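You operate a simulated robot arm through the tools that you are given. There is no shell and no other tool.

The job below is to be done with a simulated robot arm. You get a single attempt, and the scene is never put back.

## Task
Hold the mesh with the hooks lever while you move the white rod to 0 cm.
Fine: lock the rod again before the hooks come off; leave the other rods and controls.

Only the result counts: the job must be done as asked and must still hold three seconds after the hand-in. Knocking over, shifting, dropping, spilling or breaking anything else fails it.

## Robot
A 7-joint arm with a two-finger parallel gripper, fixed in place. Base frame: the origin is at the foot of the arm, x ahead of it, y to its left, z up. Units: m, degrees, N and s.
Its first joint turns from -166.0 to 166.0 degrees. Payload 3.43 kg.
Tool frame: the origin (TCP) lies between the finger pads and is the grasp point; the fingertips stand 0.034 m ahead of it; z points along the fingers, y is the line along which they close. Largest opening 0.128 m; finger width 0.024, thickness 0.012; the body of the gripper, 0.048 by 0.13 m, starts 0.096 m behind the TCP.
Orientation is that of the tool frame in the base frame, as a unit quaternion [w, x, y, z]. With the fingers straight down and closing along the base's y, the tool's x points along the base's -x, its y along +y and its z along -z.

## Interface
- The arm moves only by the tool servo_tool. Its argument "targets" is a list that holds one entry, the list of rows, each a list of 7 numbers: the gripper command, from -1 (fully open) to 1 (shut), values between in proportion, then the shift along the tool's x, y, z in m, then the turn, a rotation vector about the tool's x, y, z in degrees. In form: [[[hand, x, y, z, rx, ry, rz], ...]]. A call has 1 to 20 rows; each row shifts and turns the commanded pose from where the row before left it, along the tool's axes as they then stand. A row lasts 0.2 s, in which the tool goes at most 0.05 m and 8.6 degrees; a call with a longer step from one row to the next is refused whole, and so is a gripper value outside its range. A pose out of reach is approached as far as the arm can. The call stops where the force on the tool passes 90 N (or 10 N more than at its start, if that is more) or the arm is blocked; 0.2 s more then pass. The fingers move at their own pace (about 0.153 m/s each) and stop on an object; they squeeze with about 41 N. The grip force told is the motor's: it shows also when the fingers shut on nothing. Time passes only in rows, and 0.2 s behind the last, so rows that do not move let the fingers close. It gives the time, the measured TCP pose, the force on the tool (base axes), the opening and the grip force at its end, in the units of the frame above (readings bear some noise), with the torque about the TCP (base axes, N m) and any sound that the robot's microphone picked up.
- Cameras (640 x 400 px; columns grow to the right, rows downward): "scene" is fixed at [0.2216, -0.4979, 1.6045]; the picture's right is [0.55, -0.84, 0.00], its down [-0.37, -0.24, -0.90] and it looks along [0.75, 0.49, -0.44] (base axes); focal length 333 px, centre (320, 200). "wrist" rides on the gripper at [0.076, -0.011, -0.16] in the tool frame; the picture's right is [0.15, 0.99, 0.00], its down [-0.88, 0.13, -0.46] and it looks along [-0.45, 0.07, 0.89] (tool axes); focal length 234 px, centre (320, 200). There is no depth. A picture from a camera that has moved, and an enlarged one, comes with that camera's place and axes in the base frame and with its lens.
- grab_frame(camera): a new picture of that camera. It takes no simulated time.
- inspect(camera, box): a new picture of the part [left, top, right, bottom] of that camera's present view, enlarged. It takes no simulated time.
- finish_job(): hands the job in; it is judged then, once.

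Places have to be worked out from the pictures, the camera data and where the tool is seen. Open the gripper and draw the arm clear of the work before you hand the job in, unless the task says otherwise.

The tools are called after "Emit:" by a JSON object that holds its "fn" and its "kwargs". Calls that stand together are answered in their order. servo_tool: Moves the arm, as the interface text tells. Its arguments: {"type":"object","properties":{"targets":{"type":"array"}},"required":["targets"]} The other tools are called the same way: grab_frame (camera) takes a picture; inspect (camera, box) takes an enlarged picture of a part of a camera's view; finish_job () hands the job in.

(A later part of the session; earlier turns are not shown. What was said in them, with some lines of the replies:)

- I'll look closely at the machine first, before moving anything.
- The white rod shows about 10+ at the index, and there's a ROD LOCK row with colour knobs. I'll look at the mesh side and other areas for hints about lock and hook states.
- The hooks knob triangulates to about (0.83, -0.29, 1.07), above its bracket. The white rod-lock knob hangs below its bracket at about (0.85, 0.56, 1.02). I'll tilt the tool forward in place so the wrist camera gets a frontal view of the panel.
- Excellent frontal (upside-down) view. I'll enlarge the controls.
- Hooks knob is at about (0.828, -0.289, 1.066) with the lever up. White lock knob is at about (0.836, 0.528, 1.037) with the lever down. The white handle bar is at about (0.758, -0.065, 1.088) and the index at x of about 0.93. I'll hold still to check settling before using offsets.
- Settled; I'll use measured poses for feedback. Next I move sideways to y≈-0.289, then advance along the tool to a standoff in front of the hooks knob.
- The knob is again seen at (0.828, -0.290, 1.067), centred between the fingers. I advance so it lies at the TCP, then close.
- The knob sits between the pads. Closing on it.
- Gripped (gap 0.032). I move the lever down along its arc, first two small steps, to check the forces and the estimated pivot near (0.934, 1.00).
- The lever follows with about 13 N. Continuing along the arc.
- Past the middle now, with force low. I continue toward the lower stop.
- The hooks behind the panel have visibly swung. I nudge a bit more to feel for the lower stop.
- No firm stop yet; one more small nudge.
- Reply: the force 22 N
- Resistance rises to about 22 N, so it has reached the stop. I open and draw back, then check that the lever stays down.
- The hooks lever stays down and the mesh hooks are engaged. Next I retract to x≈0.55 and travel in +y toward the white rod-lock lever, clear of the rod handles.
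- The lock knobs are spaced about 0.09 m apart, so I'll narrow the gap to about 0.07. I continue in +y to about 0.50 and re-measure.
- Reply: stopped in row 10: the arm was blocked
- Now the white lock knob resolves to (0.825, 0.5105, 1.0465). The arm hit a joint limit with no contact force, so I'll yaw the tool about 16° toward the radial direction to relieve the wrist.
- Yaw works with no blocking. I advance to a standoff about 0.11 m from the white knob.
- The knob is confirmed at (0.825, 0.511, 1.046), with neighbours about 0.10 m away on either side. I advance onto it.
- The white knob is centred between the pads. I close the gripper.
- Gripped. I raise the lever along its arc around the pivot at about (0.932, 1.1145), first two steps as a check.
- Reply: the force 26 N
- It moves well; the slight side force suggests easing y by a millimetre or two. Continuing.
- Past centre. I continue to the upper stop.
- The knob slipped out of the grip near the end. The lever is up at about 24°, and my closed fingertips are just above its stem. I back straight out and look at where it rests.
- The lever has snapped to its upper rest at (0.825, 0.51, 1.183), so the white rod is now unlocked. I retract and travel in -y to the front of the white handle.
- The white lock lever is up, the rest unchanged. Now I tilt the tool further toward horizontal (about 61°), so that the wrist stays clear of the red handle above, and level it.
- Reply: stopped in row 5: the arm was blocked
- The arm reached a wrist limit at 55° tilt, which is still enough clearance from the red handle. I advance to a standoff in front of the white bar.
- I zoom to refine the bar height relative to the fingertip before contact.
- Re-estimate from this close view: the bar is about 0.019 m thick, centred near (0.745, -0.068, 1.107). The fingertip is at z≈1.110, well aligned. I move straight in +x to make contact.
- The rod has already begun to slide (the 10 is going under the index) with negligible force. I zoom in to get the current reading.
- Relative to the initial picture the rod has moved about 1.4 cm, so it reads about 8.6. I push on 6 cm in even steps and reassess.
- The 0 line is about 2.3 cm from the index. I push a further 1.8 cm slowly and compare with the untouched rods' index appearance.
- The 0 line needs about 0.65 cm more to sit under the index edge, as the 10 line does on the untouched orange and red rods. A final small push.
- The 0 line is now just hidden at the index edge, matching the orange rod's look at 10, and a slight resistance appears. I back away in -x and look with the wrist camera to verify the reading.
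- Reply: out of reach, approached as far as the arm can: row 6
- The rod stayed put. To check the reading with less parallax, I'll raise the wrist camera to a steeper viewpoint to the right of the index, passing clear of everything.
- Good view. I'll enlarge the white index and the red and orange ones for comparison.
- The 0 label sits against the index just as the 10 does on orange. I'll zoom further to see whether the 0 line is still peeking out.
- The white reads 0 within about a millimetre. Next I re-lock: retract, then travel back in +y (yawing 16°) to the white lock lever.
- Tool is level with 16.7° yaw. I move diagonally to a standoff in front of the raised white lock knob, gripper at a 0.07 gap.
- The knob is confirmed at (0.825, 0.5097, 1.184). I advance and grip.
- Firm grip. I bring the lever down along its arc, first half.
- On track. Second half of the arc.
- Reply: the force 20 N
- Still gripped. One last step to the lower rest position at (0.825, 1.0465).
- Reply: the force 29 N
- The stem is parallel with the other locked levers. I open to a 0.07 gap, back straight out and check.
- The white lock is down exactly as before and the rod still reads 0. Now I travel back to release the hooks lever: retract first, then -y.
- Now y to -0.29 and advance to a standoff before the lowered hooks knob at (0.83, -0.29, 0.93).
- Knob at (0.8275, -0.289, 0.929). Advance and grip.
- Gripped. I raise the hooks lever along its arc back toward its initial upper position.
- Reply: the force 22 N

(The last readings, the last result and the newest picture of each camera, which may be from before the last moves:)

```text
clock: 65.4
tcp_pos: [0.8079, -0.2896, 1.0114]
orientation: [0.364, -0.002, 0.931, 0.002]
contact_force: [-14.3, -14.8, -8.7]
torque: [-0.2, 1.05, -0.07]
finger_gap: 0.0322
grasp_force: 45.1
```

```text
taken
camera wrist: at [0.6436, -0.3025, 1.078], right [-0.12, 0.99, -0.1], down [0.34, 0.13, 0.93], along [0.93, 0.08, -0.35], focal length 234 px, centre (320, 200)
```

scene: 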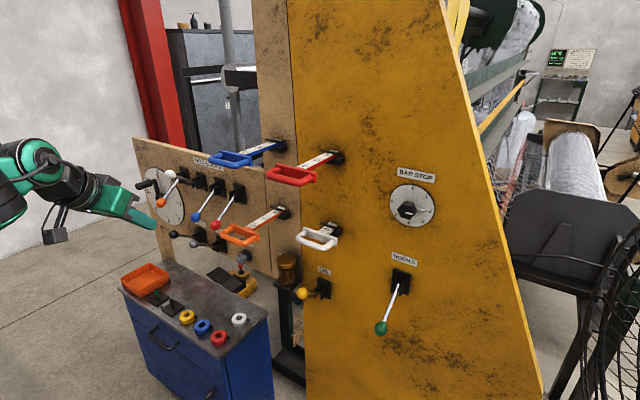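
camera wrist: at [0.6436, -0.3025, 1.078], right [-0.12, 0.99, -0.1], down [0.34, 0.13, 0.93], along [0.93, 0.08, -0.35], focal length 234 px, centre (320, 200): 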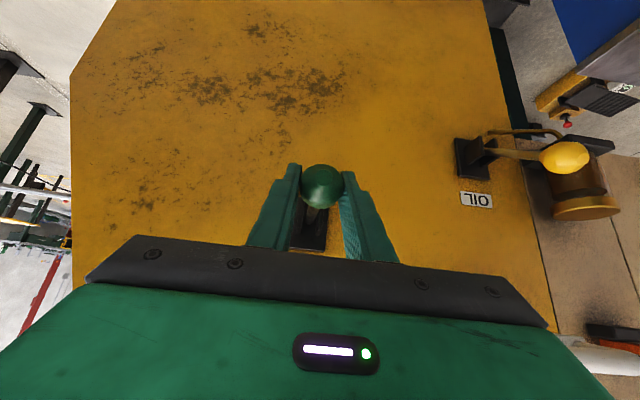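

The knob is creeping slightly toward the tips. I re-seat by a few mm along the tool and continue up.

Emit:
{"fn": "servo_tool", "kwargs": {"targets": [[[1, -0.0146, 0, -0.0063, 0, 0, 0], [1, -0.016, 0, -0.0071, 0, 0, 0]]]}}

Emit:
{"fn": "grab_frame", "kwargs": {"camera": "wrist"}}

```text
clock: 66.0
tcp_pos: [0.8209, -0.2891, 1.0446]
orientation: [0.365, -0.004, 0.931, 0.003]
contact_force: [-19.1, -15.8, -2.1]
torque: [-0.22, 1.2, 0.14]
finger_gap: 0.0322
grasp_force: 45.0
```

```text
taken
camera wrist: at [0.6571, -0.3024, 1.1096], right [-0.12, 0.99, -0.1], down [0.33, 0.13, 0.93], along [0.94, 0.08, -0.35], focal length 234 px, centre (320, 200)
```

wrist: 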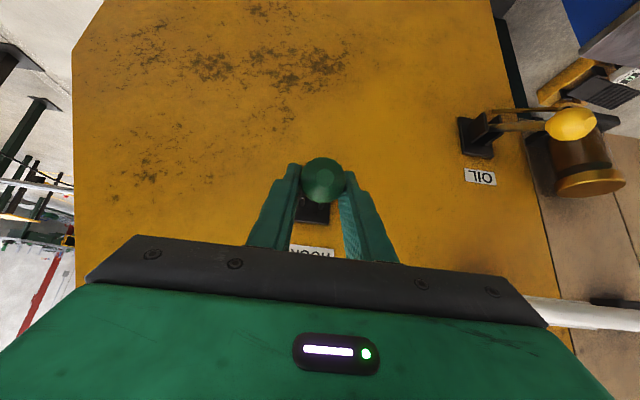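

The knob is past centre (about +18°) and near the fingertips. I open the fingers and let it go to its upper rest.

Emit:
{"fn": "servo_tool", "kwargs": {"targets": [[[0.3, 0, 0, 0, 0, 0, 0], [-0.4, 0, 0, 0, 0, 0, 0], [-0.4, 0, 0, 0, 0, 0, 0]]]}}

Emit:
{"fn": "grab_frame", "kwargs": {"camera": "wrist"}}

Emit:
{"fn": "inspect", "kwargs": {"camera": "scene", "box": [490, 90, 570, 200]}}

```text
clock: 66.8
tcp_pos: [0.8236, -0.2884, 1.0445]
orientation: [0.365, -0.004, 0.931, 0.003]
contact_force: [0.4, -0.4, 0.2]
torque: [0.04, 0.0, -0.03]
finger_gap: 0.0898
grasp_force: 0.1
```

```text
taken
camera wrist: at [0.6579, -0.3009, 1.109], right [-0.12, 0.99, -0.1], down [0.34, 0.13, 0.93], along [0.93, 0.08, -0.35], focal length 234 px, centre (320, 200)
```

wrist: 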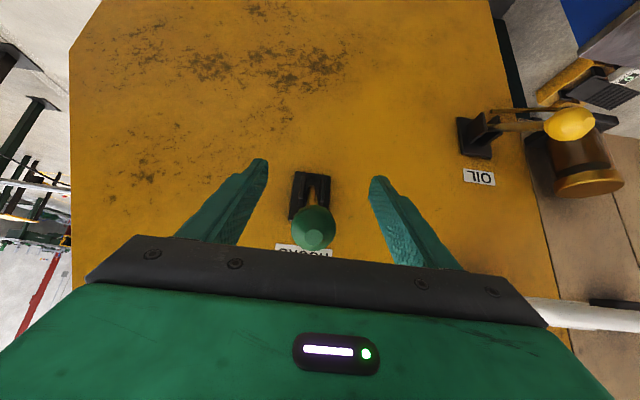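

```text
3.64 times, centred on (530, 145) of scene
camera zoom: at [0.2216, -0.4979, 1.6045], right [0.55, -0.84, 0.0], down [-0.37, -0.24, -0.9], along [0.75, 0.49, -0.44], focal length 1210 px, centre (-444, 400)
```

zoom: 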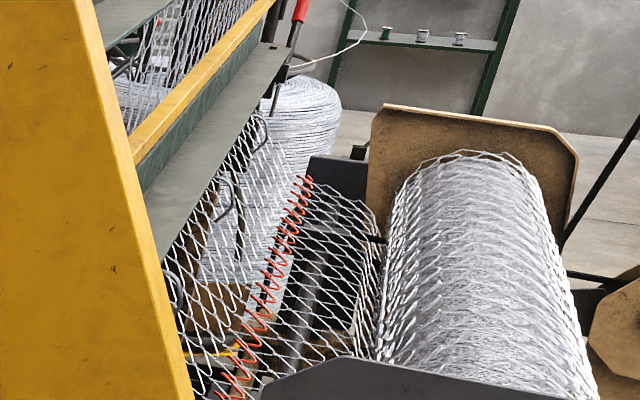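

The lever snapped to its upper rest and the hooks are back off, as in the start picture. I back out and clear the arm.

Emit:
{"fn": "servo_tool", "kwargs": {"targets": [[[-0.4, 0, 0, -0.03, 0, 0, 0], [-0.4, 0, 0, -0.04, 0, 0, 0], [-0.4, 0, 0, -0.04, 0, 0, 0], [-0.6, 0, 0, -0.045, 0, 0, 0], [-1, 0, 0, -0.045, 0, 0, 0], [-1, 0, 0, -0.045, 0, 0, 0], [-1, 0.03, 0, -0.03, 0, 0, 0], [-1, 0.03, 0, -0.03, 0, 0, 0], [-1, 0, 0, 0, 0, 0, 0]]]}}

Emit:
{"fn": "grab_frame", "kwargs": {"camera": "wrist"}}

Emit:
{"fn": "grab_frame", "kwargs": {"camera": "scene"}}

Emit:
{"fn": "inspect", "kwargs": {"camera": "scene", "box": [320, 215, 350, 237]}}

Emit:
{"fn": "inspect", "kwargs": {"camera": "scene", "box": [360, 155, 460, 305]}}

```text
clock: 68.8
tcp_pos: [0.5716, -0.2918, 1.2263]
orientation: [0.364, -0.005, 0.931, 0.004]
contact_force: [0.3, -0.2, 0.5]
torque: [0.0, -0.01, -0.04]
finger_gap: 0.1279
grasp_force: 0.0
```

```text
taken
camera wrist: at [0.406, -0.3038, 1.2924], right [-0.12, 0.99, -0.1], down [0.34, 0.13, 0.93], along [0.93, 0.08, -0.35], focal length 234 px, centre (320, 200)
```

wrist: 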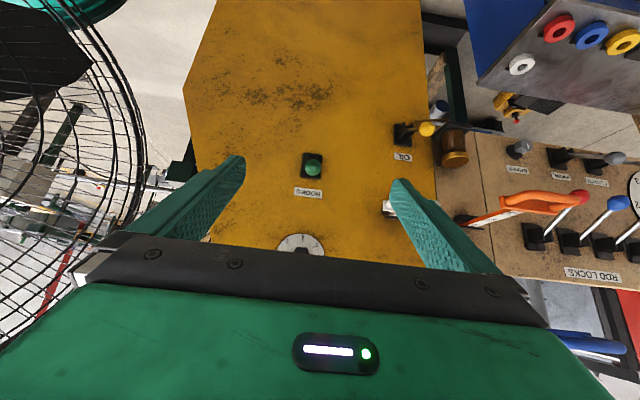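

```text
taken
```

scene: 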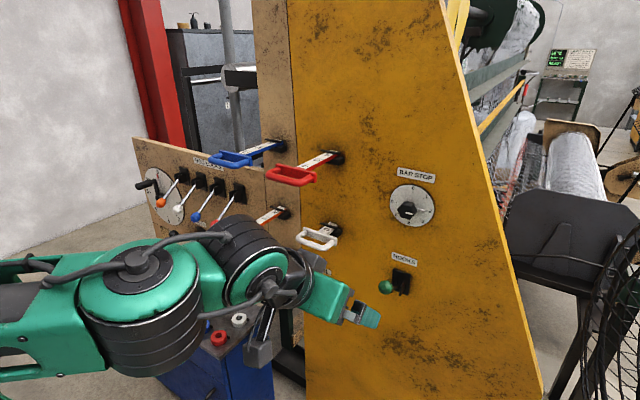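

```text
16.00 times, centred on (335, 226) of scene
camera zoom: at [0.2216, -0.4979, 1.6045], right [0.55, -0.84, 0.0], down [-0.37, -0.24, -0.9], along [0.75, 0.49, -0.44], focal length 5324 px, centre (80, -216)
```

zoom: 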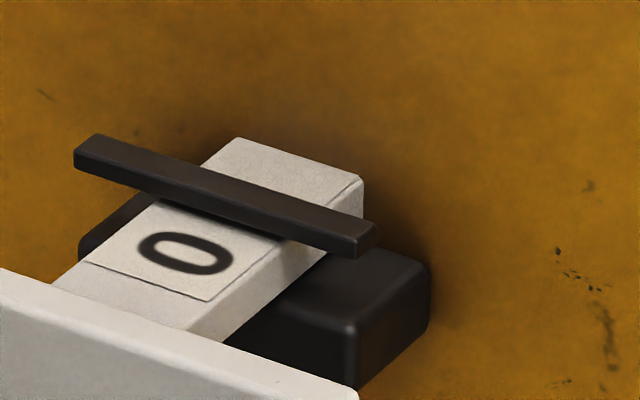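

```text
2.67 times, centred on (410, 230) of scene
camera zoom: at [0.2216, -0.4979, 1.6045], right [0.55, -0.84, 0.0], down [-0.37, -0.24, -0.9], along [0.75, 0.49, -0.44], focal length 887 px, centre (80, 120)
```

zoom: 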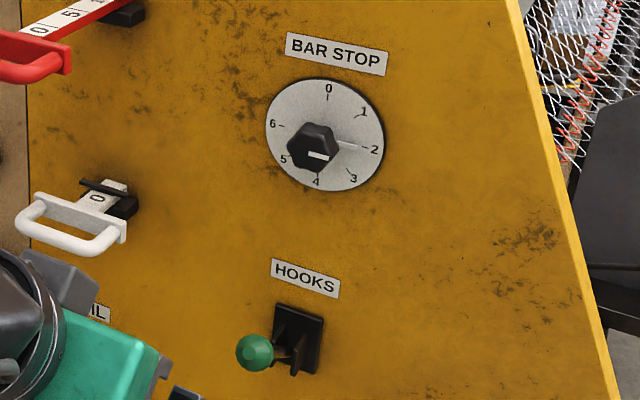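

The rod reads 0 and is locked, and the hooks lever is back at its original upper rest. All other rods and controls look unchanged, and the arm is clear with the gripper open. Handing in.

Emit:
{"fn": "finish_job", "kwargs": {}}

```text
The job is handed in.
```

I moved the white rod from 10 cm to 0 cm and locked it again, and the job is handed in.

1. **Hooks on:** I pulled the hooks lever down. It stayed there with the hooks holding the mesh.
2. **Rod moved:** I raised the white rod lock and pushed the rod in until the 0 line sat under the index. From the pictures it reads 0 to within 1–2 mm.
3. **Rod locked:** I brought the white lock back down to its original position, level with the other locked levers. The rod did not shift.
4. **Hooks off:** Only then did I raise the hooks lever, and it returned to its upper rest as at the start.

In the last pictures I saw no change in the other rods and controls. The gripper is open and the arm is clear of the panel.

While I was raising the white lock, its knob slipped out of the grip near the top. The lever then snapped up to its rest by itself.
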